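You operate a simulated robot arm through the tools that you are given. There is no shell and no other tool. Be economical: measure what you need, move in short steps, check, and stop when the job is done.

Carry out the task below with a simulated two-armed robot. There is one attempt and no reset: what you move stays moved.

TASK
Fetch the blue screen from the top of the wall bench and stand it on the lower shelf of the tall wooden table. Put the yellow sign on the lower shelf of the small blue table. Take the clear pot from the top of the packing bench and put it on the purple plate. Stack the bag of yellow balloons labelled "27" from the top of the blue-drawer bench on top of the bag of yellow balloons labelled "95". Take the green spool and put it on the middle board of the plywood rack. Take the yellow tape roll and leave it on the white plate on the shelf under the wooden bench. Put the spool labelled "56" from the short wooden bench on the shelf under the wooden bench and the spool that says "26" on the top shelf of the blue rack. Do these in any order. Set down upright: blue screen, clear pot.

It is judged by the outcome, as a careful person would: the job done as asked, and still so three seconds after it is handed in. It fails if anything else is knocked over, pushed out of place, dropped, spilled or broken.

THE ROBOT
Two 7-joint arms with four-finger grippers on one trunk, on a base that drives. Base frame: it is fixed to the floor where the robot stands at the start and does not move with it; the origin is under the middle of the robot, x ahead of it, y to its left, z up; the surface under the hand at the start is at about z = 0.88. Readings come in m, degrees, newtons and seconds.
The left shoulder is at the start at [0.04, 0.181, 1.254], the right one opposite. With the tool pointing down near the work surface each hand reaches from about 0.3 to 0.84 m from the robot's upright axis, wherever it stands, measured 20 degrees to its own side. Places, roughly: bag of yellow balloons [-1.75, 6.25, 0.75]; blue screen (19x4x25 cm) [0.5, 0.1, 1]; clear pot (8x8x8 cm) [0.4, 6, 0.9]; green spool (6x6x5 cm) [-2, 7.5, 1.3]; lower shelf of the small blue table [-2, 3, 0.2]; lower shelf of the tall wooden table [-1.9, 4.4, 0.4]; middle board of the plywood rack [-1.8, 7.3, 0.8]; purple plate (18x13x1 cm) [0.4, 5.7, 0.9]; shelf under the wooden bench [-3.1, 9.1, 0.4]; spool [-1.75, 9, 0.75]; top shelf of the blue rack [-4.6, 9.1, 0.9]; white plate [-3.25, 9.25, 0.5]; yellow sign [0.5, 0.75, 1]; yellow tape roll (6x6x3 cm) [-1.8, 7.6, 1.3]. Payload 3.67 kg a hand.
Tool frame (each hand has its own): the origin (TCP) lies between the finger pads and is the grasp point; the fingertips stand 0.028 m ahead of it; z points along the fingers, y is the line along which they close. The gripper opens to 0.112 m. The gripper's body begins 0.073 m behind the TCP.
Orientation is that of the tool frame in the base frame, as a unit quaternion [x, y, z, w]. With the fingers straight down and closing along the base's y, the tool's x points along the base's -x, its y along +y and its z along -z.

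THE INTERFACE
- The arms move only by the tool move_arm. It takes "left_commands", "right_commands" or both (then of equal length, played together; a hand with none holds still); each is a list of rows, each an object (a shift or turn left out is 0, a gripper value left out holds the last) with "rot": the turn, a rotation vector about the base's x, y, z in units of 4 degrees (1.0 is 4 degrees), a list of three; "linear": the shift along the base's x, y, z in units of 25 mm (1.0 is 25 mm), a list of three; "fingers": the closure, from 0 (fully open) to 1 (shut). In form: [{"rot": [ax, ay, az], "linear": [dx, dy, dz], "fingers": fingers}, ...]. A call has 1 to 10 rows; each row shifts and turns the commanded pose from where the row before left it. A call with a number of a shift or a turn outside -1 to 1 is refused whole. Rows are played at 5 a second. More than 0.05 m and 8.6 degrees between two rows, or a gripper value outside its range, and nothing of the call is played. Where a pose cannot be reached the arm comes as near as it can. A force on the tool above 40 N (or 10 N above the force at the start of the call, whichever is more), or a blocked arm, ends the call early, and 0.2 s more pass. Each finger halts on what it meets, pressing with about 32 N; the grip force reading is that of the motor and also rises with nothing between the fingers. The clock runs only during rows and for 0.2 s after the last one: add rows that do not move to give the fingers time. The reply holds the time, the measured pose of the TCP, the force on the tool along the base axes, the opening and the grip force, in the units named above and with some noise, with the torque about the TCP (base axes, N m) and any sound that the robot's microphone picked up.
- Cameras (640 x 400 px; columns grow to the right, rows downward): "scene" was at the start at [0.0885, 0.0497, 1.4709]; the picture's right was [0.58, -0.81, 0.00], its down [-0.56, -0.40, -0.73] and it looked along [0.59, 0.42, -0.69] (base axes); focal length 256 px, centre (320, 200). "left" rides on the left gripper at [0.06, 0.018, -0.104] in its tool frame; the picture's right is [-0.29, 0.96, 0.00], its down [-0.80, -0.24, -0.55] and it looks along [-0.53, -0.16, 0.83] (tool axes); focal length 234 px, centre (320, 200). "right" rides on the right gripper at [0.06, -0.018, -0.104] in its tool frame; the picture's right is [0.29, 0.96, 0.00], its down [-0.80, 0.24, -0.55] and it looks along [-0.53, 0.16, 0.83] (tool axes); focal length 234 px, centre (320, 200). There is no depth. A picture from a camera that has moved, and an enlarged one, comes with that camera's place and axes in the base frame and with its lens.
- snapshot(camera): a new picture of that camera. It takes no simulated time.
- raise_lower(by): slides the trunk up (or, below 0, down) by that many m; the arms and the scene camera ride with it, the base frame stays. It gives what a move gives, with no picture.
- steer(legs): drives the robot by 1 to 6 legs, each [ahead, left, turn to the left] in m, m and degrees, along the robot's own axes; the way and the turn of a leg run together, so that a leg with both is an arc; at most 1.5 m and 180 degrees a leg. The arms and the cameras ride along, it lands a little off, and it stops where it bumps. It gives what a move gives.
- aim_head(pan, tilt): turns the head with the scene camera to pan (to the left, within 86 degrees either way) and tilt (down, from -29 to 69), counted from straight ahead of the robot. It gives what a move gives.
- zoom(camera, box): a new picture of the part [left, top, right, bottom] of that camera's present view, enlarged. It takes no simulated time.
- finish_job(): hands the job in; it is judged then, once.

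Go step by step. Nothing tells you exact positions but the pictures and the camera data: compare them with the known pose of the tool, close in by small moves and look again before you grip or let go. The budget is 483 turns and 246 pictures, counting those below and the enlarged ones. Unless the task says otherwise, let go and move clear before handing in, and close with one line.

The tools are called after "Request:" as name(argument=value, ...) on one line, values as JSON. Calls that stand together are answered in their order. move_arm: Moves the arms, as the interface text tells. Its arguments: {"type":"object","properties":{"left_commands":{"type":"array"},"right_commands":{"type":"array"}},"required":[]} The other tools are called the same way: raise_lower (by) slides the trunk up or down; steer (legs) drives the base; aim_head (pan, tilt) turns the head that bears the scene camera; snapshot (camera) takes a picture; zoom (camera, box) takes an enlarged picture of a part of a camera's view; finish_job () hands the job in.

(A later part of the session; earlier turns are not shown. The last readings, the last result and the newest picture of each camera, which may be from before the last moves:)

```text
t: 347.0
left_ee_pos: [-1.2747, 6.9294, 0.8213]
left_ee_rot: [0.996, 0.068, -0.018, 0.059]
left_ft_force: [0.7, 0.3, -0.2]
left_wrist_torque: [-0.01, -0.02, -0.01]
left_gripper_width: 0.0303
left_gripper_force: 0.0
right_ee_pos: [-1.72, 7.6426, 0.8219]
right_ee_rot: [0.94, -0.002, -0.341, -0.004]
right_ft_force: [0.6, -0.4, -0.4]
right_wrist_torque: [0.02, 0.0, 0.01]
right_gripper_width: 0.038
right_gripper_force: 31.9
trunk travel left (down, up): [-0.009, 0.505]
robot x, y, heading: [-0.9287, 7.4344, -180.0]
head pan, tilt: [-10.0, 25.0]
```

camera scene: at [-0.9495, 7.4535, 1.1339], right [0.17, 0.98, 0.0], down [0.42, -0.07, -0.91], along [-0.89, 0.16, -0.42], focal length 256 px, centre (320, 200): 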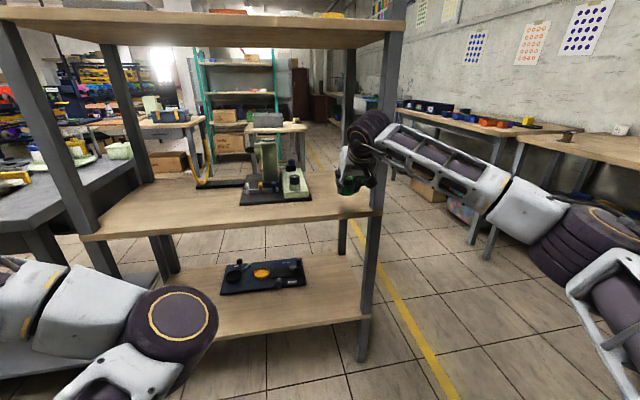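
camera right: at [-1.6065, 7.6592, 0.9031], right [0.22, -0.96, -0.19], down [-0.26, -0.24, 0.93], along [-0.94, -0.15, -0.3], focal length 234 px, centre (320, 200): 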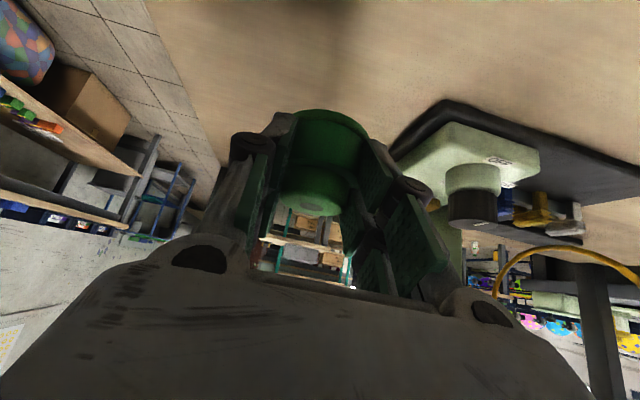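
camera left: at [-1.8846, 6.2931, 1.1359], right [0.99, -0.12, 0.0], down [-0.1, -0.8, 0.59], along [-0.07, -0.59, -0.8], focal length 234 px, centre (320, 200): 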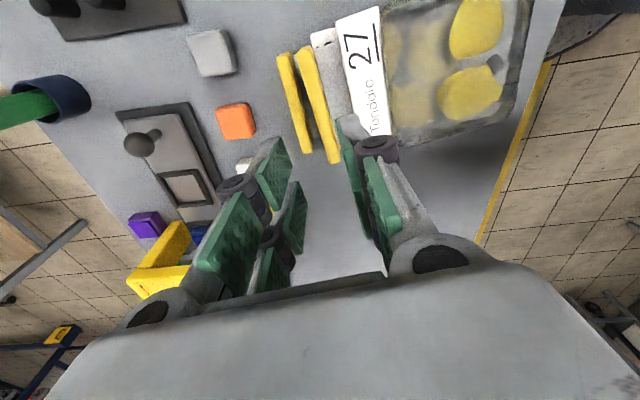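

Request:
move_arm(right_commands=[{"linear": [0, 0, -0.2]}, {}])

Request:
move_arm(right_commands=[{"linear": [0, 0, -0.2]}, {}])

Request:
snapshot(camera="right")

```text
t: 347.6
left_ee_pos: [-1.2748, 6.9294, 0.8212]
left_ee_rot: [0.996, 0.068, -0.019, 0.059]
left_ft_force: [-0.4, -0.2, 0.1]
left_wrist_torque: [0.03, 0.01, -0.01]
left_gripper_width: 0.0301
left_gripper_force: 0.0
right_ee_pos: [-1.7194, 7.6416, 0.8161]
right_ee_rot: [0.94, -0.002, -0.342, -0.004]
right_ft_force: [0.4, 0.3, -0.6]
right_wrist_torque: [0.03, -0.01, 0.01]
right_gripper_width: 0.0383
right_gripper_force: 32.3
trunk travel left (down, up): [-0.009, 0.505]
robot x, y, heading: [-0.9293, 7.4355, -179.7]
head pan, tilt: [-10.0, 25.0]
```

```text
t: 348.2
left_ee_pos: [-1.2751, 6.9287, 0.8217]
left_ee_rot: [0.996, 0.069, -0.018, 0.058]
left_ft_force: [0.6, 0.3, 0.0]
left_wrist_torque: [-0.01, 0.0, -0.01]
left_gripper_width: 0.0302
left_gripper_force: 0.1
right_ee_pos: [-1.7196, 7.6422, 0.8124]
right_ee_rot: [0.94, -0.001, -0.341, -0.004]
right_ft_force: [-0.6, -0.5, -0.6]
right_wrist_torque: [-0.02, 0.01, -0.02]
right_gripper_width: 0.038
right_gripper_force: 32.0
trunk travel left (down, up): [-0.009, 0.505]
robot x, y, heading: [-0.9279, 7.4336, -179.9]
head pan, tilt: [-10.0, 25.0]
```

```text
109 pictures are left
camera right: at [-1.6057, 7.6595, 0.8538], right [0.22, -0.96, -0.19], down [-0.26, -0.24, 0.94], along [-0.94, -0.15, -0.3], focal length 234 px, centre (320, 200)
```

right: 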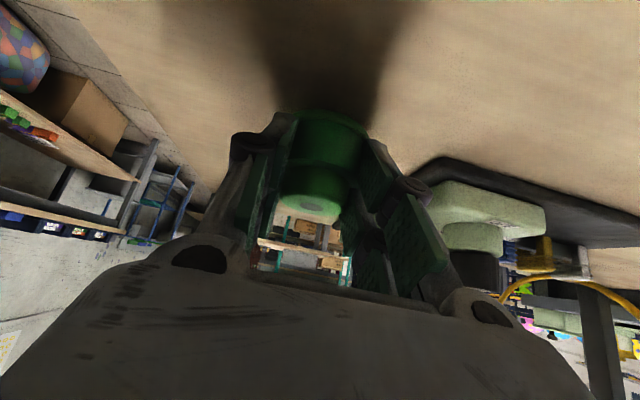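

Request:
move_arm(right_commands=[{"linear": [0, 0, -0.2]}, {}])

Request:
move_arm(right_commands=[{"linear": [0, 0, -0.15]}, {}])

Request:
move_arm(right_commands=[{"linear": [0, 0, -0.15]}, {}])

```text
t: 348.8
left_ee_pos: [-1.2744, 6.9291, 0.8218]
left_ee_rot: [0.996, 0.068, -0.019, 0.06]
left_ft_force: [0.9, 0.3, -0.4]
left_wrist_torque: [-0.02, 0.03, 0.01]
left_gripper_width: 0.0305
left_gripper_force: 0.1
right_ee_pos: [-1.7197, 7.6432, 0.807]
right_ee_rot: [0.94, -0.003, -0.341, -0.003]
right_ft_force: [0.2, -0.7, -1.0]
right_wrist_torque: [0.0, -0.01, 0.0]
right_gripper_width: 0.038
right_gripper_force: 32.2
trunk travel left (down, up): [-0.009, 0.505]
robot x, y, heading: [-0.9308, 7.4331, -179.8]
head pan, tilt: [-10.0, 25.0]
```

```text
t: 349.4
left_ee_pos: [-1.2746, 6.9292, 0.8224]
left_ee_rot: [0.996, 0.068, -0.018, 0.058]
left_ft_force: [-1.0, 0.8, 0.7]
left_wrist_torque: [0.05, 0.01, -0.02]
left_gripper_width: 0.0301
left_gripper_force: 0.1
right_ee_pos: [-1.719, 7.6414, 0.804]
right_ee_rot: [0.94, -0.002, -0.341, -0.003]
right_ft_force: [-0.2, -0.4, -0.6]
right_wrist_torque: [0.03, 0.01, -0.01]
right_gripper_width: 0.038
right_gripper_force: 31.8
trunk travel left (down, up): [-0.009, 0.505]
robot x, y, heading: [-0.9254, 7.4382, -179.9]
head pan, tilt: [-10.0, 25.0]
```

```text
t: 350.0
left_ee_pos: [-1.2748, 6.9289, 0.8218]
left_ee_rot: [0.996, 0.069, -0.019, 0.059]
left_ft_force: [0.2, -0.1, 0.4]
left_wrist_torque: [0.0, 0.03, 0.03]
left_gripper_width: 0.0303
left_gripper_force: 0.0
right_ee_pos: [-1.7195, 7.6419, 0.8021]
right_ee_rot: [0.94, -0.001, -0.341, -0.003]
right_ft_force: [-1.2, 0.3, 2.0]
right_wrist_torque: [-0.05, 0.0, -0.03]
right_gripper_width: 0.038
right_gripper_force: 32.2
trunk travel left (down, up): [-0.009, 0.505]
robot x, y, heading: [-0.9261, 7.4376, -180.1]
head pan, tilt: [-10.0, 25.0]
```

Contact. I open a little and retreat along the finger axis.

Request:
move_arm(right_commands=[{"fingers": 0.6}, {"fingers": 0.46}, {}])

Request:
move_arm(right_commands=[{"linear": [0.7, 0, 0.85]}, {"linear": [0.7, 0, 0.85]}, {"linear": [0.7, 0, 0.85]}, {"linear": [0.7, 0, 0.85]}])

Request:
snapshot(camera="right")

```text
t: 350.8
left_ee_pos: [-1.2761, 6.9299, 0.8223]
left_ee_rot: [0.996, 0.069, -0.018, 0.058]
left_ft_force: [-0.3, 0.2, -0.3]
left_wrist_torque: [-0.02, -0.02, 0.01]
left_gripper_width: 0.0302
left_gripper_force: 0.0
right_ee_pos: [-1.7192, 7.6413, 0.8004]
right_ee_rot: [0.94, -0.002, -0.341, -0.004]
right_ft_force: [0.2, 0.5, -0.4]
right_wrist_torque: [0.01, -0.04, 0.0]
right_gripper_width: 0.0604
right_gripper_force: 0.1
trunk travel left (down, up): [-0.009, 0.505]
robot x, y, heading: [-0.9291, 7.4364, -179.8]
head pan, tilt: [-10.0, 25.0]
```

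```text
t: 351.8
left_ee_pos: [-1.275, 6.9288, 0.8223]
left_ee_rot: [0.996, 0.069, -0.019, 0.06]
left_ft_force: [0.3, 0.3, -0.9]
left_wrist_torque: [0.01, 0.04, 0.0]
left_gripper_width: 0.0302
left_gripper_force: 0.1
right_ee_pos: [-1.6466, 7.6405, 0.886]
right_ee_rot: [0.94, -0.003, -0.342, -0.004]
right_ft_force: [-0.1, 0.9, -0.6]
right_wrist_torque: [0.02, 0.01, 0.01]
right_gripper_width: 0.0604
right_gripper_force: 0.0
trunk travel left (down, up): [-0.009, 0.505]
robot x, y, heading: [-0.9266, 7.4345, -180.0]
head pan, tilt: [-10.0, 25.0]
```

```text
108 pictures are left
camera right: at [-1.533, 7.6575, 0.9269], right [0.22, -0.96, -0.19], down [-0.26, -0.24, 0.94], along [-0.94, -0.15, -0.3], focal length 234 px, centre (320, 200)
```

right: 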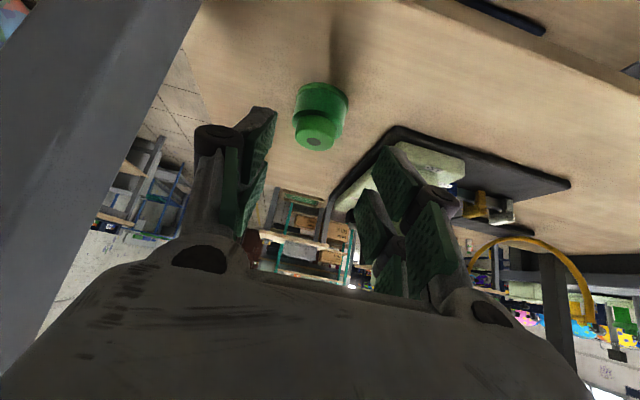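

The green spool stands on the middle board. I back off, raise, and look toward the wooden bench as well as the tape roll.

Request:
steer(legs=[[-0.3, 0, 0]])

Request:
aim_head(pan=-45, tilt=15)

Request:
snapshot(camera="scene")

Request:
zoom(camera="scene", box=[40, 120, 400, 330])

```text
t: 353.9
left_ee_pos: [-0.9782, 6.9302, 0.8226]
left_ee_rot: [0.996, 0.067, -0.018, 0.059]
left_ft_force: [0.1, 0.1, 1.0]
left_wrist_torque: [0.0, 0.06, -0.02]
left_gripper_width: 0.0302
left_gripper_force: 0.2
right_ee_pos: [-1.3489, 7.6421, 0.8859]
right_ee_rot: [0.94, -0.004, -0.342, -0.005]
right_ft_force: [1.2, -0.2, 0.5]
right_wrist_torque: [-0.02, 0.0, 0.0]
right_gripper_width: 0.0608
right_gripper_force: 0.1
trunk travel left (down, up): [-0.009, 0.505]
robot x, y, heading: [-0.6305, 7.4371, 179.9]
head pan, tilt: [-10.0, 25.0]
```

```text
t: 354.9
left_ee_pos: [-0.9778, 6.9308, 0.8232]
left_ee_rot: [0.996, 0.067, -0.018, 0.059]
left_ft_force: [-0.3, 0.7, -0.6]
left_wrist_torque: [0.01, 0.03, 0.01]
left_gripper_width: 0.0305
left_gripper_force: 0.1
right_ee_pos: [-1.3481, 7.6423, 0.8853]
right_ee_rot: [0.94, -0.004, -0.341, -0.005]
right_ft_force: [-0.2, 0.3, 0.2]
right_wrist_torque: [0.02, 0.01, -0.01]
right_gripper_width: 0.0604
right_gripper_force: 0.2
trunk travel left (down, up): [-0.009, 0.505]
robot x, y, heading: [-0.6322, 7.4345, 179.9]
head pan, tilt: [-45.0, 15.0]
```

```text
107 pictures are left
camera scene: at [-0.7157, 7.5036, 1.1503], right [0.71, 0.71, 0.0], down [0.18, -0.18, -0.97], along [-0.68, 0.68, -0.26], focal length 256 px, centre (320, 200)
```

scene: 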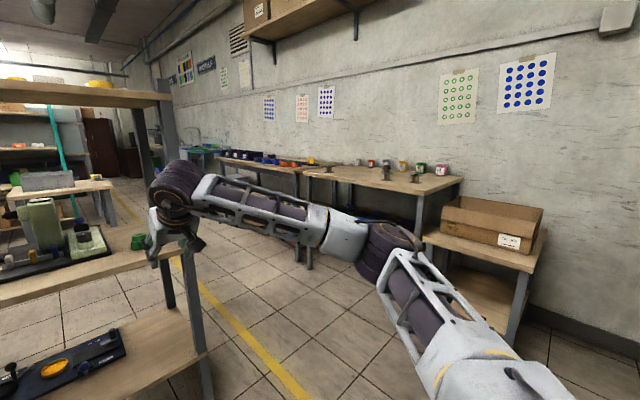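

```text
1.78 times, centred on (220, 225) of scene
camera zoom: at [-0.7157, 7.5036, 1.1503], right [0.71, 0.71, 0.0], down [0.18, -0.18, -0.97], along [-0.68, 0.68, -0.26], focal length 456 px, centre (498, 156)
```

zoom: 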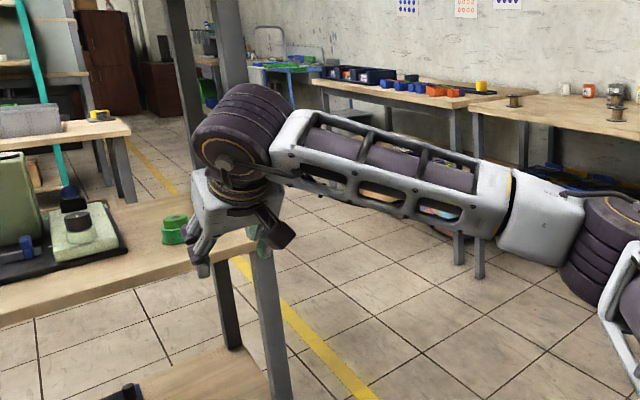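

Request:
raise_lower(by=0.4)

Request:
raise_lower(by=0.1)

Request:
move_arm(right_commands=[{"rot": [0, 1, 0], "fingers": 0.15}, {"rot": [0, 1, 0]}, {"rot": [0, 1, 0]}, {"rot": [0, 1, 0]}, {}])

Request:
steer(legs=[[0.3, 0, 0]])

Request:
aim_head(pan=-15, tilt=30)

Request:
snapshot(camera="right")

Request:
snapshot(camera="scene")

```text
t: 358.8
left_ee_pos: [-0.9785, 6.9292, 1.2216]
left_ee_rot: [0.996, 0.066, -0.019, 0.059]
left_ft_force: [-0.5, -1.3, 0.2]
left_wrist_torque: [-0.01, 0.04, -0.01]
left_gripper_width: 0.0301
left_gripper_force: 0.0
right_ee_pos: [-1.3492, 7.6427, 1.2848]
right_ee_rot: [0.94, -0.003, -0.342, -0.005]
right_ft_force: [0.8, 0.0, -0.3]
right_wrist_torque: [0.0, 0.01, 0.04]
right_gripper_width: 0.0606
right_gripper_force: 0.1
trunk travel left (down, up): [-0.409, 0.105]
robot x, y, heading: [-0.6291, 7.4375, 180.0]
head pan, tilt: [-45.0, 15.0]
```

```text
t: 360.1
left_ee_pos: [-0.9787, 6.9298, 1.322]
left_ee_rot: [0.996, 0.067, -0.017, 0.059]
left_ft_force: [0.0, 0.3, -0.2]
left_wrist_torque: [-0.03, 0.02, 0.02]
left_gripper_width: 0.0301
left_gripper_force: 0.0
right_ee_pos: [-1.3492, 7.6432, 1.3841]
right_ee_rot: [0.94, -0.004, -0.341, -0.004]
right_ft_force: [-0.6, -0.5, -0.1]
right_wrist_torque: [-0.01, 0.03, -0.01]
right_gripper_width: 0.0606
right_gripper_force: 0.0
trunk travel left (down, up): [-0.509, 0.005]
robot x, y, heading: [-0.6284, 7.4375, 180.0]
head pan, tilt: [-45.0, 15.0]
```

```text
t: 361.3
left_ee_pos: [-0.9787, 6.9305, 1.3218]
left_ee_rot: [0.996, 0.066, -0.018, 0.059]
left_ft_force: [-0.9, -0.7, -1.0]
left_wrist_torque: [0.01, 0.01, -0.02]
left_gripper_width: 0.0301
left_gripper_force: 0.1
right_ee_pos: [-1.349, 7.6431, 1.3839]
right_ee_rot: [0.884, -0.004, -0.468, -0.003]
right_ft_force: [0.8, -0.6, -1.3]
right_wrist_torque: [0.02, -0.03, -0.03]
right_gripper_width: 0.0951
right_gripper_force: 0.1
trunk travel left (down, up): [-0.509, 0.005]
robot x, y, heading: [-0.63, 7.4361, 180.0]
head pan, tilt: [-45.0, 15.0]
```

```text
t: 363.4
left_ee_pos: [-1.2841, 6.9304, 1.3221]
left_ee_rot: [0.996, 0.068, -0.019, 0.059]
left_ft_force: [0.6, 0.0, 0.6]
left_wrist_torque: [-0.04, 0.04, 0.02]
left_gripper_width: 0.0299
left_gripper_force: 0.0
right_ee_pos: [-1.6547, 7.6428, 1.3865]
right_ee_rot: [0.883, -0.004, -0.469, -0.002]
right_ft_force: [0.1, 0.1, 0.7]
right_wrist_torque: [0.0, 0.01, 0.0]
right_gripper_width: 0.0954
right_gripper_force: 0.1
trunk travel left (down, up): [-0.509, 0.005]
robot x, y, heading: [-0.9402, 7.4321, 179.7]
head pan, tilt: [-45.0, 15.0]
```

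```text
t: 364.4
left_ee_pos: [-1.2851, 6.9301, 1.3215]
left_ee_rot: [0.996, 0.067, -0.018, 0.06]
left_ft_force: [-0.1, -0.8, 0.5]
left_wrist_torque: [-0.02, 0.01, 0.01]
left_gripper_width: 0.0303
left_gripper_force: 0.0
right_ee_pos: [-1.6587, 7.6421, 1.3846]
right_ee_rot: [0.883, -0.004, -0.469, -0.003]
right_ft_force: [0.6, 0.0, -0.6]
right_wrist_torque: [0.03, -0.03, 0.01]
right_gripper_width: 0.095
right_gripper_force: 0.0
trunk travel left (down, up): [-0.509, 0.005]
robot x, y, heading: [-0.9408, 7.4353, 180.0]
head pan, tilt: [-15.0, 30.0]
```

```text
105 pictures are left
camera right: at [-1.5363, 7.6595, 1.3932], right [0.15, -0.96, -0.24], down [0.01, -0.24, 0.97], along [-0.99, -0.15, -0.03], focal length 234 px, centre (320, 200)
```

right: 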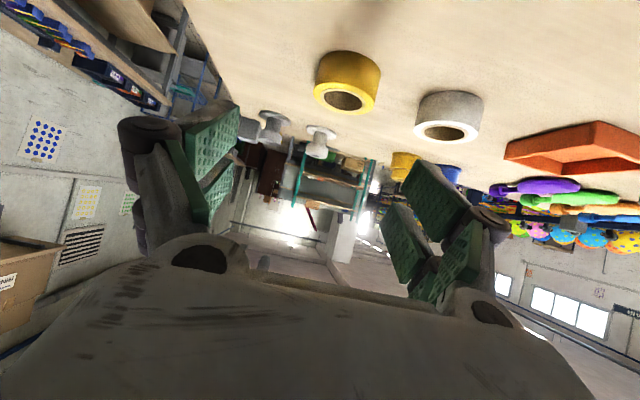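

```text
104 pictures are left
camera scene: at [-1.045, 7.4617, 1.6254], right [0.26, 0.97, 0.0], down [0.48, -0.13, -0.87], along [-0.84, 0.23, -0.5], focal length 256 px, centre (320, 200)
```

scene: 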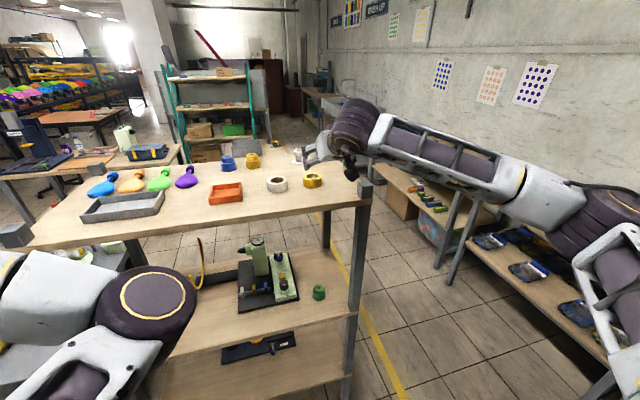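

Request:
move_arm(right_commands=[{"linear": [-1, -0.25, 0], "fingers": 0.29}, {"linear": [-1, -0.25, 0]}, {"linear": [-1, 0, 0]}, {"linear": [-0.2, 0, -1]}, {"linear": [0, 0, -1]}, {"linear": [0, 0, -1]}, {}])

Request:
snapshot(camera="right")

Request:
zoom(camera="scene", box=[240, 120, 380, 240])

```text
t: 366.0
left_ee_pos: [-1.2851, 6.9307, 1.3221]
left_ee_rot: [0.996, 0.067, -0.019, 0.059]
left_ft_force: [0.1, -1.0, -0.5]
left_wrist_torque: [0.01, -0.02, 0.02]
left_gripper_width: 0.0303
left_gripper_force: 0.1
right_ee_pos: [-1.7371, 7.6326, 1.309]
right_ee_rot: [0.883, -0.003, -0.469, -0.003]
right_ft_force: [0.6, -0.2, 0.7]
right_wrist_torque: [-0.01, -0.01, 0.04]
right_gripper_width: 0.0791
right_gripper_force: 0.1
trunk travel left (down, up): [-0.509, 0.005]
robot x, y, heading: [-0.9372, 7.4333, 180.0]
head pan, tilt: [-15.0, 30.0]
```

```text
103 pictures are left
camera right: at [-1.616, 7.6503, 1.3177], right [0.15, -0.96, -0.24], down [0.01, -0.24, 0.97], along [-0.99, -0.15, -0.03], focal length 234 px, centre (320, 200)
```

right: 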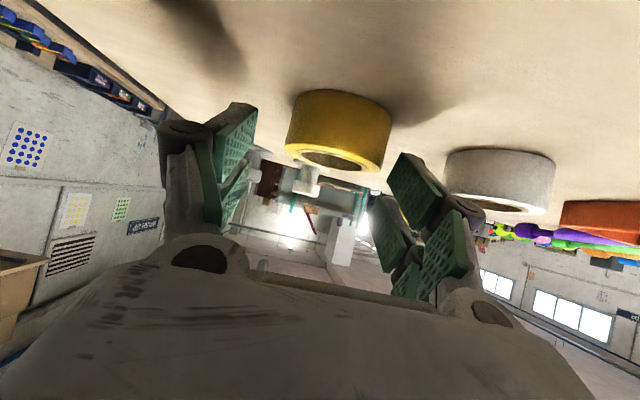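

```text
3.33 times, centred on (310, 180) of scene
camera zoom: at [-1.0447, 7.4615, 1.6254], right [0.26, 0.97, 0.0], down [0.48, -0.13, -0.87], along [-0.84, 0.23, -0.5], focal length 854 px, centre (353, 267)
```

zoom: 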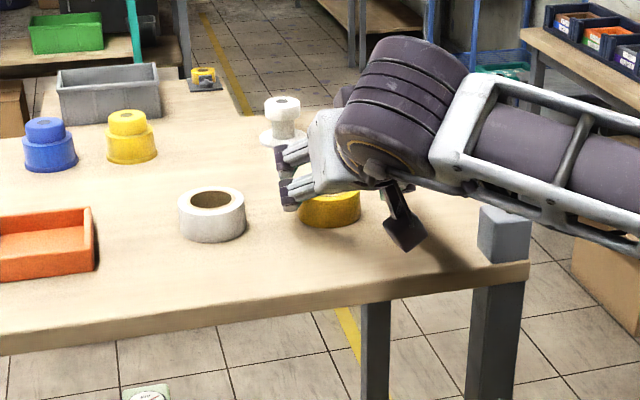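

Request:
move_arm(right_commands=[{"linear": [-0.1, -0.05, -0.35]}, {"linear": [0, 0, -0.3]}, {}])

Request:
move_arm(right_commands=[{"fingers": 1}, {}, {}, {}, {}])

Request:
move_arm(right_commands=[{"linear": [0, 0, 0.6]}, {"linear": [0, 0, 0.8]}, {"linear": [0, 0, 1]}, {}])

Request:
snapshot(camera="right")

```text
t: 366.8
left_ee_pos: [-1.2853, 6.9307, 1.3203]
left_ee_rot: [0.996, 0.068, -0.018, 0.059]
left_ft_force: [-0.1, -0.2, -0.5]
left_wrist_torque: [0.0, -0.01, 0.04]
left_gripper_width: 0.0301
left_gripper_force: 0.2
right_ee_pos: [-1.7394, 7.6298, 1.2936]
right_ee_rot: [0.883, -0.004, -0.469, -0.003]
right_ft_force: [0.2, -0.2, -0.3]
right_wrist_torque: [0.0, 0.03, 0.0]
right_gripper_width: 0.0794
right_gripper_force: 0.1
trunk travel left (down, up): [-0.509, 0.005]
robot x, y, heading: [-0.9354, 7.4379, 180.0]
head pan, tilt: [-15.0, 30.0]
```

```text
t: 368.0
left_ee_pos: [-1.2839, 6.9295, 1.321]
left_ee_rot: [0.996, 0.067, -0.019, 0.059]
left_ft_force: [0.7, 0.1, 0.7]
left_wrist_torque: [0.05, -0.01, -0.01]
left_gripper_width: 0.0303
left_gripper_force: 0.1
right_ee_pos: [-1.7396, 7.6284, 1.2948]
right_ee_rot: [0.883, -0.004, -0.469, -0.003]
right_ft_force: [-1.3, -3.6, 5.3]
right_wrist_torque: [-0.29, 0.1, -0.02]
right_gripper_width: 0.0584
right_gripper_force: 31.8
trunk travel left (down, up): [-0.509, 0.005]
robot x, y, heading: [-0.9376, 7.4343, 179.9]
head pan, tilt: [-15.0, 30.0]
```

```text
t: 369.0
left_ee_pos: [-1.2857, 6.9315, 1.3206]
left_ee_rot: [0.996, 0.067, -0.018, 0.059]
left_ft_force: [-0.1, 0.0, 0.2]
left_wrist_torque: [0.01, 0.01, -0.01]
left_gripper_width: 0.0303
left_gripper_force: 0.0
right_ee_pos: [-1.739, 7.6305, 1.3539]
right_ee_rot: [0.884, -0.004, -0.468, -0.003]
right_ft_force: [0.0, -0.1, -0.6]
right_wrist_torque: [0.01, 0.0, 0.0]
right_gripper_width: 0.0586
right_gripper_force: 31.8
trunk travel left (down, up): [-0.509, 0.005]
robot x, y, heading: [-0.9397, 7.4355, 180.0]
head pan, tilt: [-15.0, 30.0]
```

```text
101 pictures are left
camera right: at [-1.6178, 7.6471, 1.3618], right [0.15, -0.96, -0.24], down [0.01, -0.24, 0.97], along [-0.99, -0.15, -0.03], focal length 234 px, centre (320, 200)
```

right: 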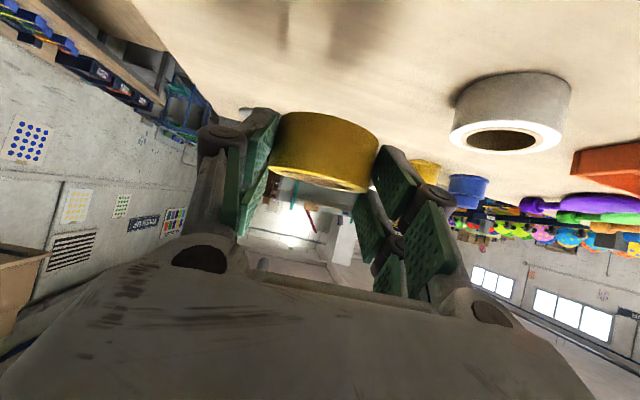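

The tape is held. I lift, back out, go to the aisle near the back wall and turn to face it.

Request:
move_arm(right_commands=[{"linear": [0, 0, 1]}, {"linear": [0, 0, 0.5]}])

Request:
steer(legs=[[-0.35, 0, 0], [0, -0.45, 0], [0, 0, -90]])

Request:
aim_head(pan=40, tilt=25)

Request:
snapshot(camera="scene")

```text
t: 369.6
left_ee_pos: [-1.2859, 6.9304, 1.3216]
left_ee_rot: [0.996, 0.067, -0.019, 0.059]
left_ft_force: [0.1, -0.2, -0.1]
left_wrist_torque: [0.0, 0.01, -0.03]
left_gripper_width: 0.0305
left_gripper_force: 0.1
right_ee_pos: [-1.7389, 7.6307, 1.3904]
right_ee_rot: [0.884, -0.004, -0.468, -0.003]
right_ft_force: [-0.6, -0.1, -0.7]
right_wrist_torque: [0.01, -0.02, -0.01]
right_gripper_width: 0.0588
right_gripper_force: 31.8
trunk travel left (down, up): [-0.509, 0.005]
robot x, y, heading: [-0.9382, 7.4366, 179.7]
head pan, tilt: [-15.0, 30.0]
```

```text
t: 378.6
left_ee_pos: [-1.0848, 8.2581, 1.3199]
left_ee_rot: [0.736, -0.674, -0.056, 0.027]
left_ft_force: [0.5, -0.5, -0.1]
left_wrist_torque: [0.0, 0.0, -0.03]
left_gripper_width: 0.0301
left_gripper_force: 0.1
right_ee_pos: [-0.3633, 8.679, 1.39]
right_ee_rot: [-0.607, 0.641, 0.322, 0.341]
right_ft_force: [0.5, -0.2, -0.4]
right_wrist_torque: [-0.02, -0.01, 0.02]
right_gripper_width: 0.0587
right_gripper_force: 32.2
trunk travel left (down, up): [-0.509, 0.005]
robot x, y, heading: [-0.5945, 7.8881, 87.3]
head pan, tilt: [-15.0, 30.0]
```

```text
t: 379.9
left_ee_pos: [-1.0834, 8.2583, 1.3212]
left_ee_rot: [0.736, -0.674, -0.056, 0.027]
left_ft_force: [-0.5, 0.4, 0.0]
left_wrist_torque: [0.03, 0.03, 0.0]
left_gripper_width: 0.03
left_gripper_force: 0.2
right_ee_pos: [-0.3635, 8.6796, 1.39]
right_ee_rot: [-0.608, 0.64, 0.323, 0.341]
right_ft_force: [0.1, 0.1, -0.7]
right_wrist_torque: [-0.02, -0.03, 0.02]
right_gripper_width: 0.0586
right_gripper_force: 32.5
trunk travel left (down, up): [-0.509, 0.005]
robot x, y, heading: [-0.5953, 7.8883, 87.0]
head pan, tilt: [40.0, 25.0]
```

```text
100 pictures are left
camera scene: at [-0.6488, 7.9825, 1.6333], right [0.8, 0.6, 0.0], down [0.26, -0.34, -0.91], along [-0.55, 0.72, -0.42], focal length 256 px, centre (320, 200)
```

scene: 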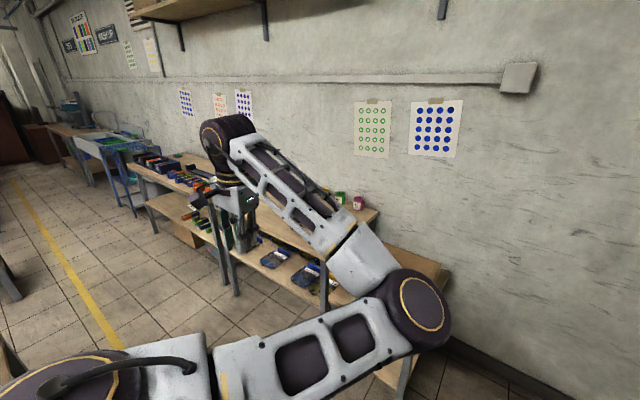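

Request:
steer(legs=[[0, 0, 3], [0.3, 0, 0], [0, 0.9, 0]])

Request:
aim_head(pan=0, tilt=35)

Request:
snapshot(camera="scene")

```text
t: 387.1
left_ee_pos: [-2.0447, 8.5459, 1.3208]
left_ee_rot: [0.75, -0.658, -0.055, 0.028]
left_ft_force: [-1.1, -0.1, -0.2]
left_wrist_torque: [0.01, 0.01, 0.02]
left_gripper_width: 0.03
left_gripper_force: 0.1
right_ee_pos: [-1.3417, 8.9977, 1.3911]
right_ee_rot: [-0.621, 0.629, 0.328, 0.333]
right_ft_force: [0.4, 0.7, -0.6]
right_wrist_torque: [0.0, -0.02, 0.02]
right_gripper_width: 0.0584
right_gripper_force: 32.1
trunk travel left (down, up): [-0.509, 0.005]
robot x, y, heading: [-1.5392, 8.1939, 89.7]
head pan, tilt: [40.0, 25.0]
```

```text
t: 388.1
left_ee_pos: [-2.0445, 8.5451, 1.3224]
left_ee_rot: [0.751, -0.657, -0.055, 0.029]
left_ft_force: [-0.1, -0.2, -0.6]
left_wrist_torque: [-0.03, -0.01, 0.01]
left_gripper_width: 0.0302
left_gripper_force: 0.1
right_ee_pos: [-1.3424, 8.9967, 1.3901]
right_ee_rot: [-0.62, 0.629, 0.328, 0.335]
right_ft_force: [0.6, -0.7, 0.0]
right_wrist_torque: [-0.01, -0.05, 0.02]
right_gripper_width: 0.0582
right_gripper_force: 31.4
trunk travel left (down, up): [-0.509, 0.005]
robot x, y, heading: [-1.5363, 8.1966, 89.8]
head pan, tilt: [0.0, 35.0]
```

```text
99 pictures are left
camera scene: at [-1.5383, 8.3056, 1.6176], right [1.0, 0.0, 0.0], down [0.0, -0.57, -0.82], along [0.0, 0.82, -0.57], focal length 256 px, centre (320, 200)
```

scene: 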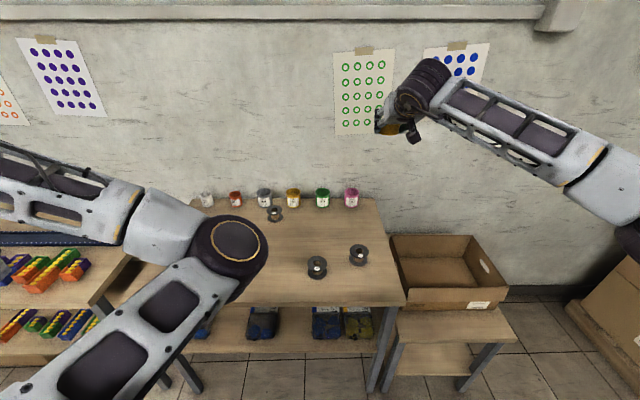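

Request:
zoom(camera="scene", box=[190, 170, 410, 310])

```text
2.86 times, centred on (300, 240) of scene
camera zoom: at [-1.5383, 8.3056, 1.6176], right [1.0, 0.0, 0.0], down [0.0, -0.57, -0.82], along [0.0, 0.82, -0.57], focal length 732 px, centre (377, 86)
```

zoom: 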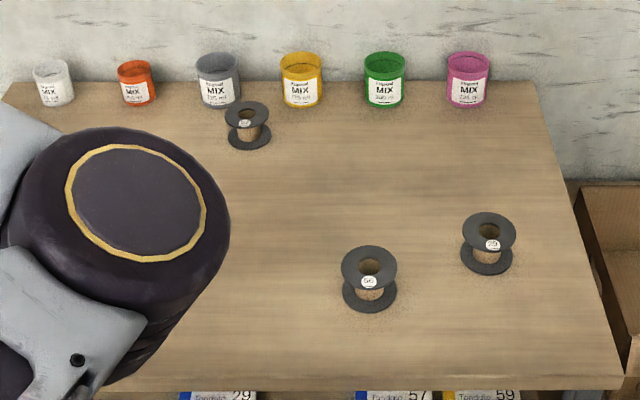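

Request:
zoom(camera="scene", box=[262, 200, 372, 284])

```text
4.76 times, centred on (317, 242) of scene
camera zoom: at [-1.5383, 8.3056, 1.6176], right [1.0, 0.0, 0.0], down [0.0, -0.57, -0.82], along [0.0, 0.82, -0.57], focal length 1221 px, centre (334, 0)
```

zoom: 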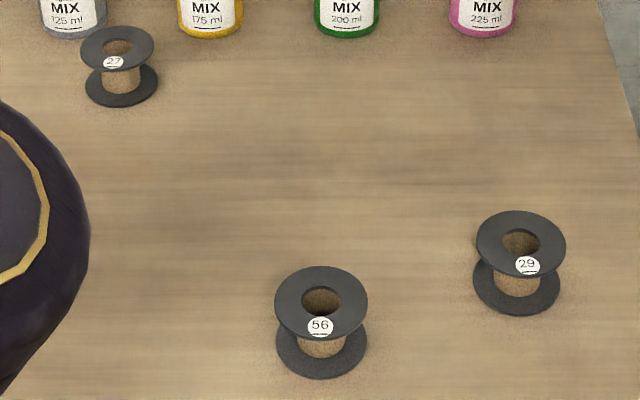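

Spools 56, 29 and 27 are here; 26 is not seen yet. Tape first: I look left along the lane toward the wooden bench.

Request:
aim_head(pan=75, tilt=25)

Request:
snapshot(camera="scene")

```text
t: 389.6
left_ee_pos: [-2.0443, 8.5457, 1.3206]
left_ee_rot: [0.751, -0.658, -0.055, 0.029]
left_ft_force: [-0.1, 0.3, 0.2]
left_wrist_torque: [0.0, 0.03, -0.01]
left_gripper_width: 0.0304
left_gripper_force: 0.0
right_ee_pos: [-1.3414, 8.9974, 1.3903]
right_ee_rot: [-0.621, 0.628, 0.329, 0.334]
right_ft_force: [-0.5, 0.8, 0.1]
right_wrist_torque: [-0.04, 0.01, -0.02]
right_gripper_width: 0.0588
right_gripper_force: 31.7
trunk travel left (down, up): [-0.509, 0.005]
robot x, y, heading: [-1.5395, 8.1935, 89.7]
head pan, tilt: [75.0, 25.0]
```

```text
96 pictures are left
camera scene: at [-1.628, 8.2421, 1.6333], right [0.27, 0.96, 0.0], down [0.41, -0.11, -0.91], along [-0.87, 0.24, -0.42], focal length 256 px, centre (320, 200)
```

scene: 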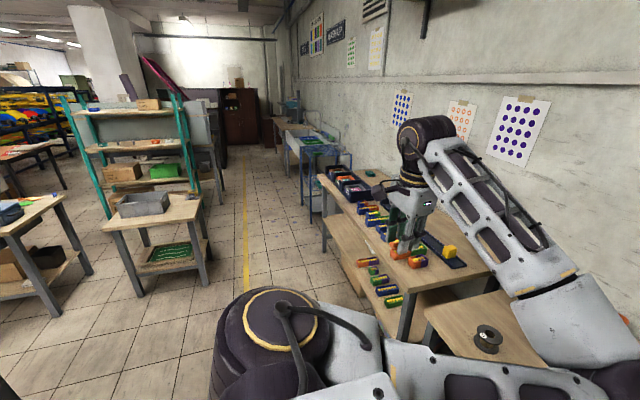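

Request:
steer(legs=[[0, 1.5, 0], [0, 0.25, 0]])

Request:
aim_head(pan=0, tilt=40)

Request:
snapshot(camera="scene")

```text
t: 398.6
left_ee_pos: [-3.7488, 8.6005, 1.3227]
left_ee_rot: [0.738, -0.672, -0.056, 0.028]
left_ft_force: [0.6, 0.0, 0.4]
left_wrist_torque: [0.0, 0.03, -0.02]
left_gripper_width: 0.0302
left_gripper_force: 0.0
right_ee_pos: [-3.028, 9.0259, 1.3899]
right_ee_rot: [-0.607, 0.642, 0.322, 0.341]
right_ft_force: [0.8, -0.4, -0.5]
right_wrist_torque: [-0.02, -0.01, 0.01]
right_gripper_width: 0.0586
right_gripper_force: 32.3
trunk travel left (down, up): [-0.509, 0.005]
robot x, y, heading: [-3.2598, 8.2315, 87.7]
head pan, tilt: [75.0, 25.0]
```

```text
t: 400.1
left_ee_pos: [-3.75, 8.6018, 1.322]
left_ee_rot: [0.738, -0.672, -0.055, 0.027]
left_ft_force: [0.5, 0.2, -1.4]
left_wrist_torque: [-0.02, -0.01, 0.01]
left_gripper_width: 0.0304
left_gripper_force: 0.0
right_ee_pos: [-3.0317, 9.0254, 1.3912]
right_ee_rot: [-0.608, 0.64, 0.322, 0.341]
right_ft_force: [-0.6, -0.5, 0.0]
right_wrist_torque: [0.01, 0.02, -0.02]
right_gripper_width: 0.0588
right_gripper_force: 32.9
trunk travel left (down, up): [-0.509, 0.005]
robot x, y, heading: [-3.2605, 8.2285, 87.7]
head pan, tilt: [0.0, 40.0]
```

```text
95 pictures are left
camera scene: at [-3.2544, 8.3388, 1.61], right [1.0, -0.04, 0.0], down [-0.03, -0.64, -0.77], along [0.03, 0.77, -0.64], focal length 256 px, centre (320, 200)
```

scene: 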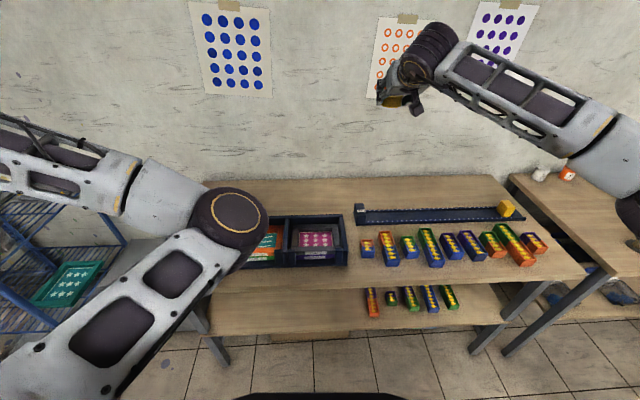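

Request:
steer(legs=[[0, 0, 2.3]])

Request:
raise_lower(by=-0.3)

Request:
snapshot(camera="scene")

```text
t: 400.9
left_ee_pos: [-3.763, 8.582, 1.3211]
left_ee_rot: [0.752, -0.657, -0.056, 0.029]
left_ft_force: [0.2, -0.5, -0.3]
left_wrist_torque: [-0.01, 0.06, -0.01]
left_gripper_width: 0.0301
left_gripper_force: 0.1
right_ee_pos: [-3.0605, 9.034, 1.3912]
right_ee_rot: [-0.621, 0.629, 0.329, 0.333]
right_ft_force: [0.2, -0.7, 0.9]
right_wrist_torque: [0.0, 0.04, 0.04]
right_gripper_width: 0.0585
right_gripper_force: 31.6
trunk travel left (down, up): [-0.509, 0.005]
robot x, y, heading: [-3.2592, 8.2298, 89.9]
head pan, tilt: [0.0, 40.0]
```

```text
t: 403.9
left_ee_pos: [-3.7651, 8.5807, 1.0225]
left_ee_rot: [0.752, -0.657, -0.055, 0.028]
left_ft_force: [-0.8, -0.6, -1.5]
left_wrist_torque: [-0.01, 0.0, -0.02]
left_gripper_width: 0.0301
left_gripper_force: 0.0
right_ee_pos: [-3.0616, 9.0325, 1.0909]
right_ee_rot: [-0.62, 0.629, 0.328, 0.335]
right_ft_force: [0.5, -0.4, -0.4]
right_wrist_torque: [0.02, -0.01, 0.02]
right_gripper_width: 0.0585
right_gripper_force: 31.7
trunk travel left (down, up): [-0.209, 0.305]
robot x, y, heading: [-3.2638, 8.2361, 90.0]
head pan, tilt: [0.0, 40.0]
```

```text
94 pictures are left
camera scene: at [-3.258, 8.3386, 1.311], right [1.0, 0.0, 0.0], down [0.0, -0.64, -0.77], along [0.0, 0.77, -0.64], focal length 256 px, centre (320, 200)
```

scene: 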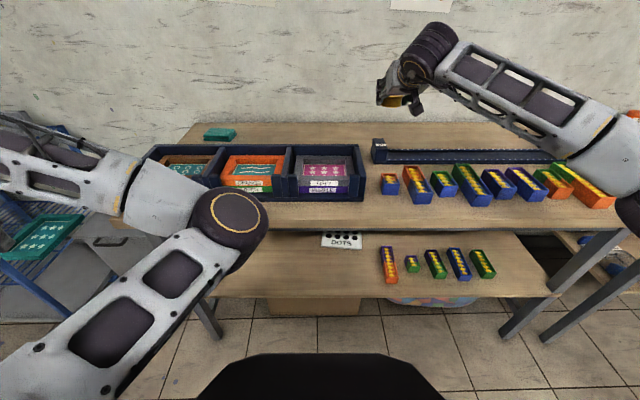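

Request:
zoom(camera="scene", box=[220, 200, 560, 310])

Request:
zoom(camera="scene", box=[290, 215, 390, 285])

```text
1.88 times, centred on (390, 255) of scene
camera zoom: at [-3.258, 8.3386, 1.311], right [1.0, 0.0, 0.0], down [0.0, -0.64, -0.77], along [0.0, 0.77, -0.64], focal length 482 px, centre (188, 96)
```

zoom: 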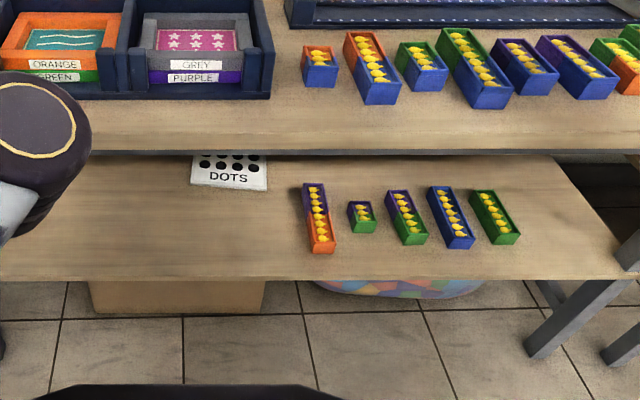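

```text
5.71 times, centred on (340, 250) of scene
camera zoom: at [-3.258, 8.3386, 1.311], right [1.0, 0.0, 0.0], down [0.0, -0.64, -0.77], along [0.0, 0.77, -0.64], focal length 1465 px, centre (206, -86)
```

zoom: 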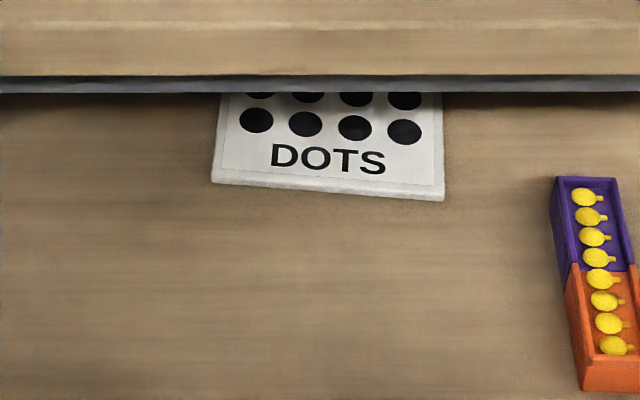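

The plate with the printed dots ("DOTS") under the bench is the white plate, near (−3.17, 9.06–9.2). I retract the hand in front of the bench, then lower to see under it.

Request:
move_arm(right_commands=[{"linear": [0, -1, 0]}, {"linear": [0, -1, 0]}, {"linear": [0, -1, 0]}, {"linear": [0, -1, 0]}, {"linear": [0, -1, 0]}, {"linear": [0, -1, 0]}, {"linear": [0, -1, 0]}, {"linear": [0, -1, 0]}, {"linear": [0, -1, 0]}, {"linear": [0, -1, 0]}])

Request:
move_arm(right_commands=[{"linear": [0, -1, 0]}, {"linear": [0, -1, 0]}, {"linear": [0, -1, 0]}])

```text
t: 406.1
left_ee_pos: [-3.7638, 8.5807, 1.0225]
left_ee_rot: [0.751, -0.658, -0.055, 0.028]
left_ft_force: [0.2, 0.0, -0.2]
left_wrist_torque: [0.0, 0.0, 0.01]
left_gripper_width: 0.0302
left_gripper_force: 0.1
right_ee_pos: [-3.0622, 8.7845, 1.0932]
right_ee_rot: [-0.621, 0.628, 0.329, 0.334]
right_ft_force: [-0.1, 0.3, -0.2]
right_wrist_torque: [-0.02, 0.01, -0.01]
right_gripper_width: 0.0583
right_gripper_force: 31.5
trunk travel left (down, up): [-0.209, 0.305]
robot x, y, heading: [-3.2614, 8.2316, 89.7]
head pan, tilt: [0.0, 40.0]
```

```text
t: 406.9
left_ee_pos: [-3.7641, 8.5798, 1.023]
left_ee_rot: [0.751, -0.658, -0.054, 0.028]
left_ft_force: [0.4, 0.9, 0.3]
left_wrist_torque: [0.01, 0.01, -0.02]
left_gripper_width: 0.0302
left_gripper_force: 0.1
right_ee_pos: [-3.0626, 8.7132, 1.0961]
right_ee_rot: [-0.621, 0.629, 0.328, 0.334]
right_ft_force: [0.0, -0.1, -0.4]
right_wrist_torque: [-0.04, 0.04, -0.03]
right_gripper_width: 0.0585
right_gripper_force: 31.8
right hand out of reach, approached as far as the arm can: row 3
trunk travel left (down, up): [-0.209, 0.305]
robot x, y, heading: [-3.2593, 8.2339, 89.8]
head pan, tilt: [0.0, 40.0]
```

Request:
steer(legs=[[-0.08, 0, 0]])

Request:
raise_lower(by=-0.2)

Request:
aim_head(pan=0, tilt=32)

Request:
snapshot(camera="scene")

Request:
snapshot(camera="right")

```text
t: 407.9
left_ee_pos: [-3.7643, 8.5021, 1.0228]
left_ee_rot: [0.751, -0.657, -0.056, 0.028]
left_ft_force: [-0.3, -0.7, 0.7]
left_wrist_torque: [0.03, 0.03, -0.02]
left_gripper_width: 0.0301
left_gripper_force: 0.0
right_ee_pos: [-3.0632, 8.6358, 1.0957]
right_ee_rot: [-0.62, 0.63, 0.327, 0.335]
right_ft_force: [-0.7, 0.1, 0.5]
right_wrist_torque: [0.0, -0.02, -0.01]
right_gripper_width: 0.0585
right_gripper_force: 32.0
trunk travel left (down, up): [-0.209, 0.305]
robot x, y, heading: [-3.2588, 8.1553, 89.8]
head pan, tilt: [0.0, 40.0]
```

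```text
t: 410.1
left_ee_pos: [-3.7644, 8.5029, 0.8227]
left_ee_rot: [0.751, -0.658, -0.055, 0.029]
left_ft_force: [-0.3, 0.7, -0.2]
left_wrist_torque: [0.03, -0.01, 0.02]
left_gripper_width: 0.0301
left_gripper_force: 0.0
right_ee_pos: [-3.0624, 8.6369, 0.8954]
right_ee_rot: [-0.621, 0.629, 0.327, 0.334]
right_ft_force: [0.9, 0.4, -1.2]
right_wrist_torque: [0.0, 0.02, 0.0]
right_gripper_width: 0.0585
right_gripper_force: 32.0
trunk travel left (down, up): [-0.009, 0.505]
robot x, y, heading: [-3.2593, 8.1553, 89.8]
head pan, tilt: [0.0, 40.0]
```

```text
t: 410.8
left_ee_pos: [-3.7653, 8.5037, 0.8222]
left_ee_rot: [0.751, -0.658, -0.055, 0.029]
left_ft_force: [-0.2, 0.5, 0.1]
left_wrist_torque: [0.01, -0.01, 0.0]
left_gripper_width: 0.0302
left_gripper_force: 0.0
right_ee_pos: [-3.0639, 8.6365, 0.8948]
right_ee_rot: [-0.622, 0.629, 0.327, 0.333]
right_ft_force: [0.8, 0.2, 0.2]
right_wrist_torque: [-0.01, 0.0, 0.0]
right_gripper_width: 0.0584
right_gripper_force: 32.1
trunk travel left (down, up): [-0.009, 0.505]
robot x, y, heading: [-3.26, 8.1546, 89.7]
head pan, tilt: [0.0, 32.0]
```

```text
91 pictures are left
camera scene: at [-3.2582, 8.2654, 1.123], right [1.0, 0.0, 0.0], down [0.0, -0.53, -0.85], along [0.0, 0.85, -0.53], focal length 256 px, centre (320, 200)
```

scene: 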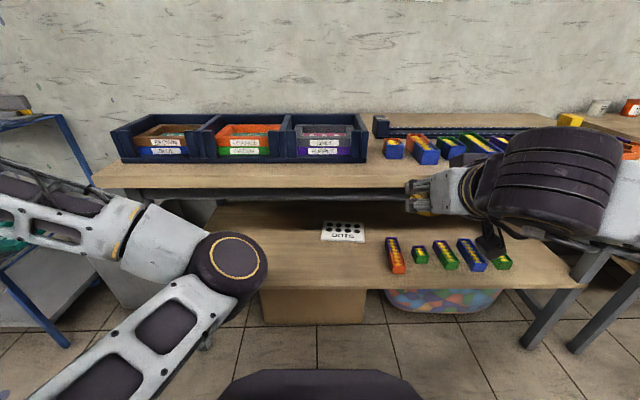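

```text
90 pictures are left
camera right: at [-3.046, 8.5163, 0.9043], right [-0.96, -0.15, -0.24], down [-0.24, -0.01, 0.97], along [-0.15, 0.99, -0.03], focal length 234 px, centre (320, 200)
```

right: 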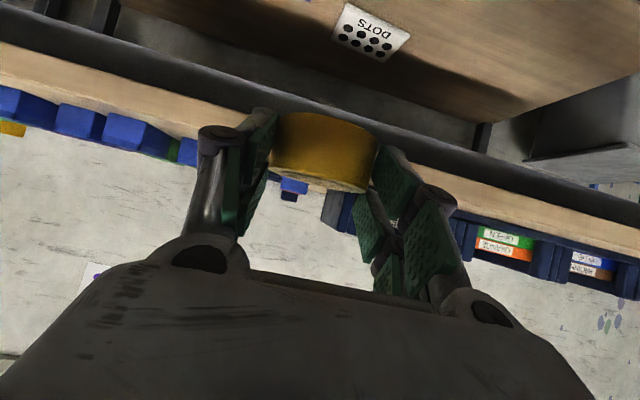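

Plate centre ≈(−3.16, 9.10), surface z≈0.44; bench underside ≈0.76. I shift left and lower the tape in front of the shelf.

Request:
steer(legs=[[0, 0.1, 0]])

Request:
move_arm(right_commands=[{"linear": [0, 0, -1]}, {"linear": [0, 0, -1]}, {"linear": [0, 0, -1]}, {"linear": [0, 0, -1]}, {"linear": [0, 0, -1]}, {"linear": [0, 0, -1]}, {"linear": [0, 0, -1]}, {"linear": [0, 0, -1]}, {"linear": [0, 0, -1]}, {"linear": [0, 0, -1]}])

Request:
move_arm(right_commands=[{"linear": [0, 0, -1]}, {"linear": [0, 0, -1]}, {"linear": [0, 0, -1]}, {}])

Request:
snapshot(camera="scene")

Request:
snapshot(camera="right")

```text
t: 411.9
left_ee_pos: [-3.867, 8.5028, 0.8214]
left_ee_rot: [0.752, -0.656, -0.055, 0.029]
left_ft_force: [0.4, 0.8, 0.2]
left_wrist_torque: [0.0, -0.07, -0.01]
left_gripper_width: 0.0304
left_gripper_force: 0.0
right_ee_pos: [-3.1678, 8.6365, 0.8952]
right_ee_rot: [-0.623, 0.628, 0.327, 0.333]
right_ft_force: [0.0, 0.5, -0.4]
right_wrist_torque: [0.0, -0.02, -0.05]
right_gripper_width: 0.0587
right_gripper_force: 32.6
trunk travel left (down, up): [-0.009, 0.505]
robot x, y, heading: [-3.3611, 8.1537, 89.9]
head pan, tilt: [0.0, 32.0]
```

```text
t: 414.4
left_ee_pos: [-3.8652, 8.5024, 0.8221]
left_ee_rot: [0.752, -0.656, -0.054, 0.028]
left_ft_force: [0.1, 1.3, -0.4]
left_wrist_torque: [-0.03, 0.0, 0.01]
left_gripper_width: 0.0302
left_gripper_force: 0.1
right_ee_pos: [-3.1868, 8.6515, 0.6308]
right_ee_rot: [-0.616, 0.654, 0.33, 0.289]
right_ft_force: [0.4, 0.3, -0.2]
right_wrist_torque: [0.03, 0.05, 0.02]
right_gripper_width: 0.0585
right_gripper_force: 32.1
right hand out of reach, approached as far as the arm can: row 1, 2, 3, 4
trunk travel left (down, up): [-0.009, 0.505]
robot x, y, heading: [-3.363, 8.1557, 89.9]
head pan, tilt: [0.0, 32.0]
stopped in row 10 (right hand): the arm was blocked; the commanded pose is now the measured one
```

```text
t: 415.4
left_ee_pos: [-3.865, 8.502, 0.8221]
left_ee_rot: [0.751, -0.657, -0.055, 0.029]
left_ft_force: [-0.4, -0.5, 0.0]
left_wrist_torque: [0.02, 0.07, -0.02]
left_gripper_width: 0.0303
left_gripper_force: 0.0
right_ee_pos: [-3.2044, 8.6529, 0.5714]
right_ee_rot: [-0.616, 0.656, 0.326, 0.29]
right_ft_force: [0.0, -0.2, -0.3]
right_wrist_torque: [0.0, 0.01, -0.02]
right_gripper_width: 0.0587
right_gripper_force: 31.6
right hand out of reach, approached as far as the arm can: row 2, 3
trunk travel left (down, up): [-0.009, 0.505]
robot x, y, heading: [-3.3594, 8.155, 90.0]
head pan, tilt: [0.0, 32.0]
```

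```text
89 pictures are left
camera scene: at [-3.3588, 8.266, 1.1229], right [1.0, 0.0, 0.0], down [0.0, -0.53, -0.85], along [0.0, 0.85, -0.53], focal length 256 px, centre (320, 200)
```

scene: 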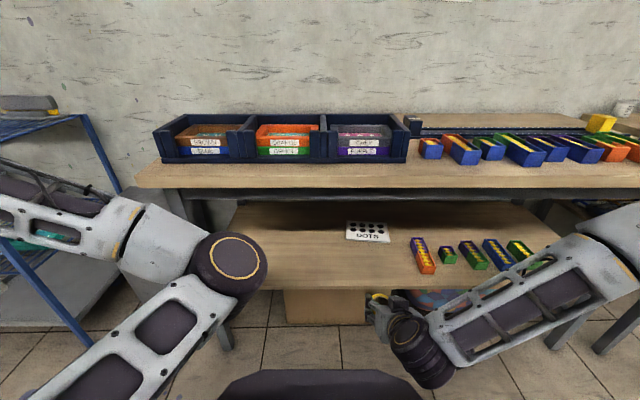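

```text
88 pictures are left
camera right: at [-3.1877, 8.533, 0.5882], right [-0.98, -0.15, -0.16], down [-0.17, 0.07, 0.98], along [-0.14, 0.99, -0.09], focal length 234 px, centre (320, 200)
```

right: 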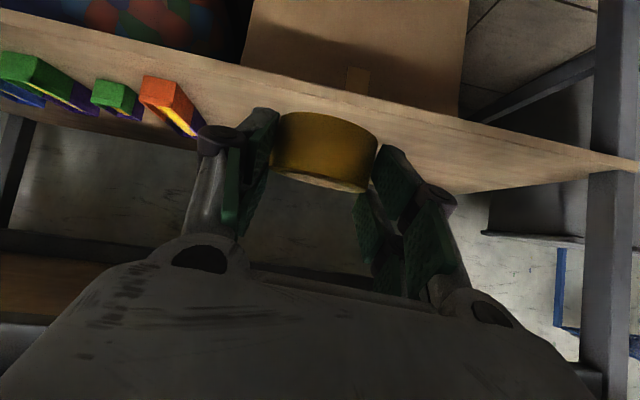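

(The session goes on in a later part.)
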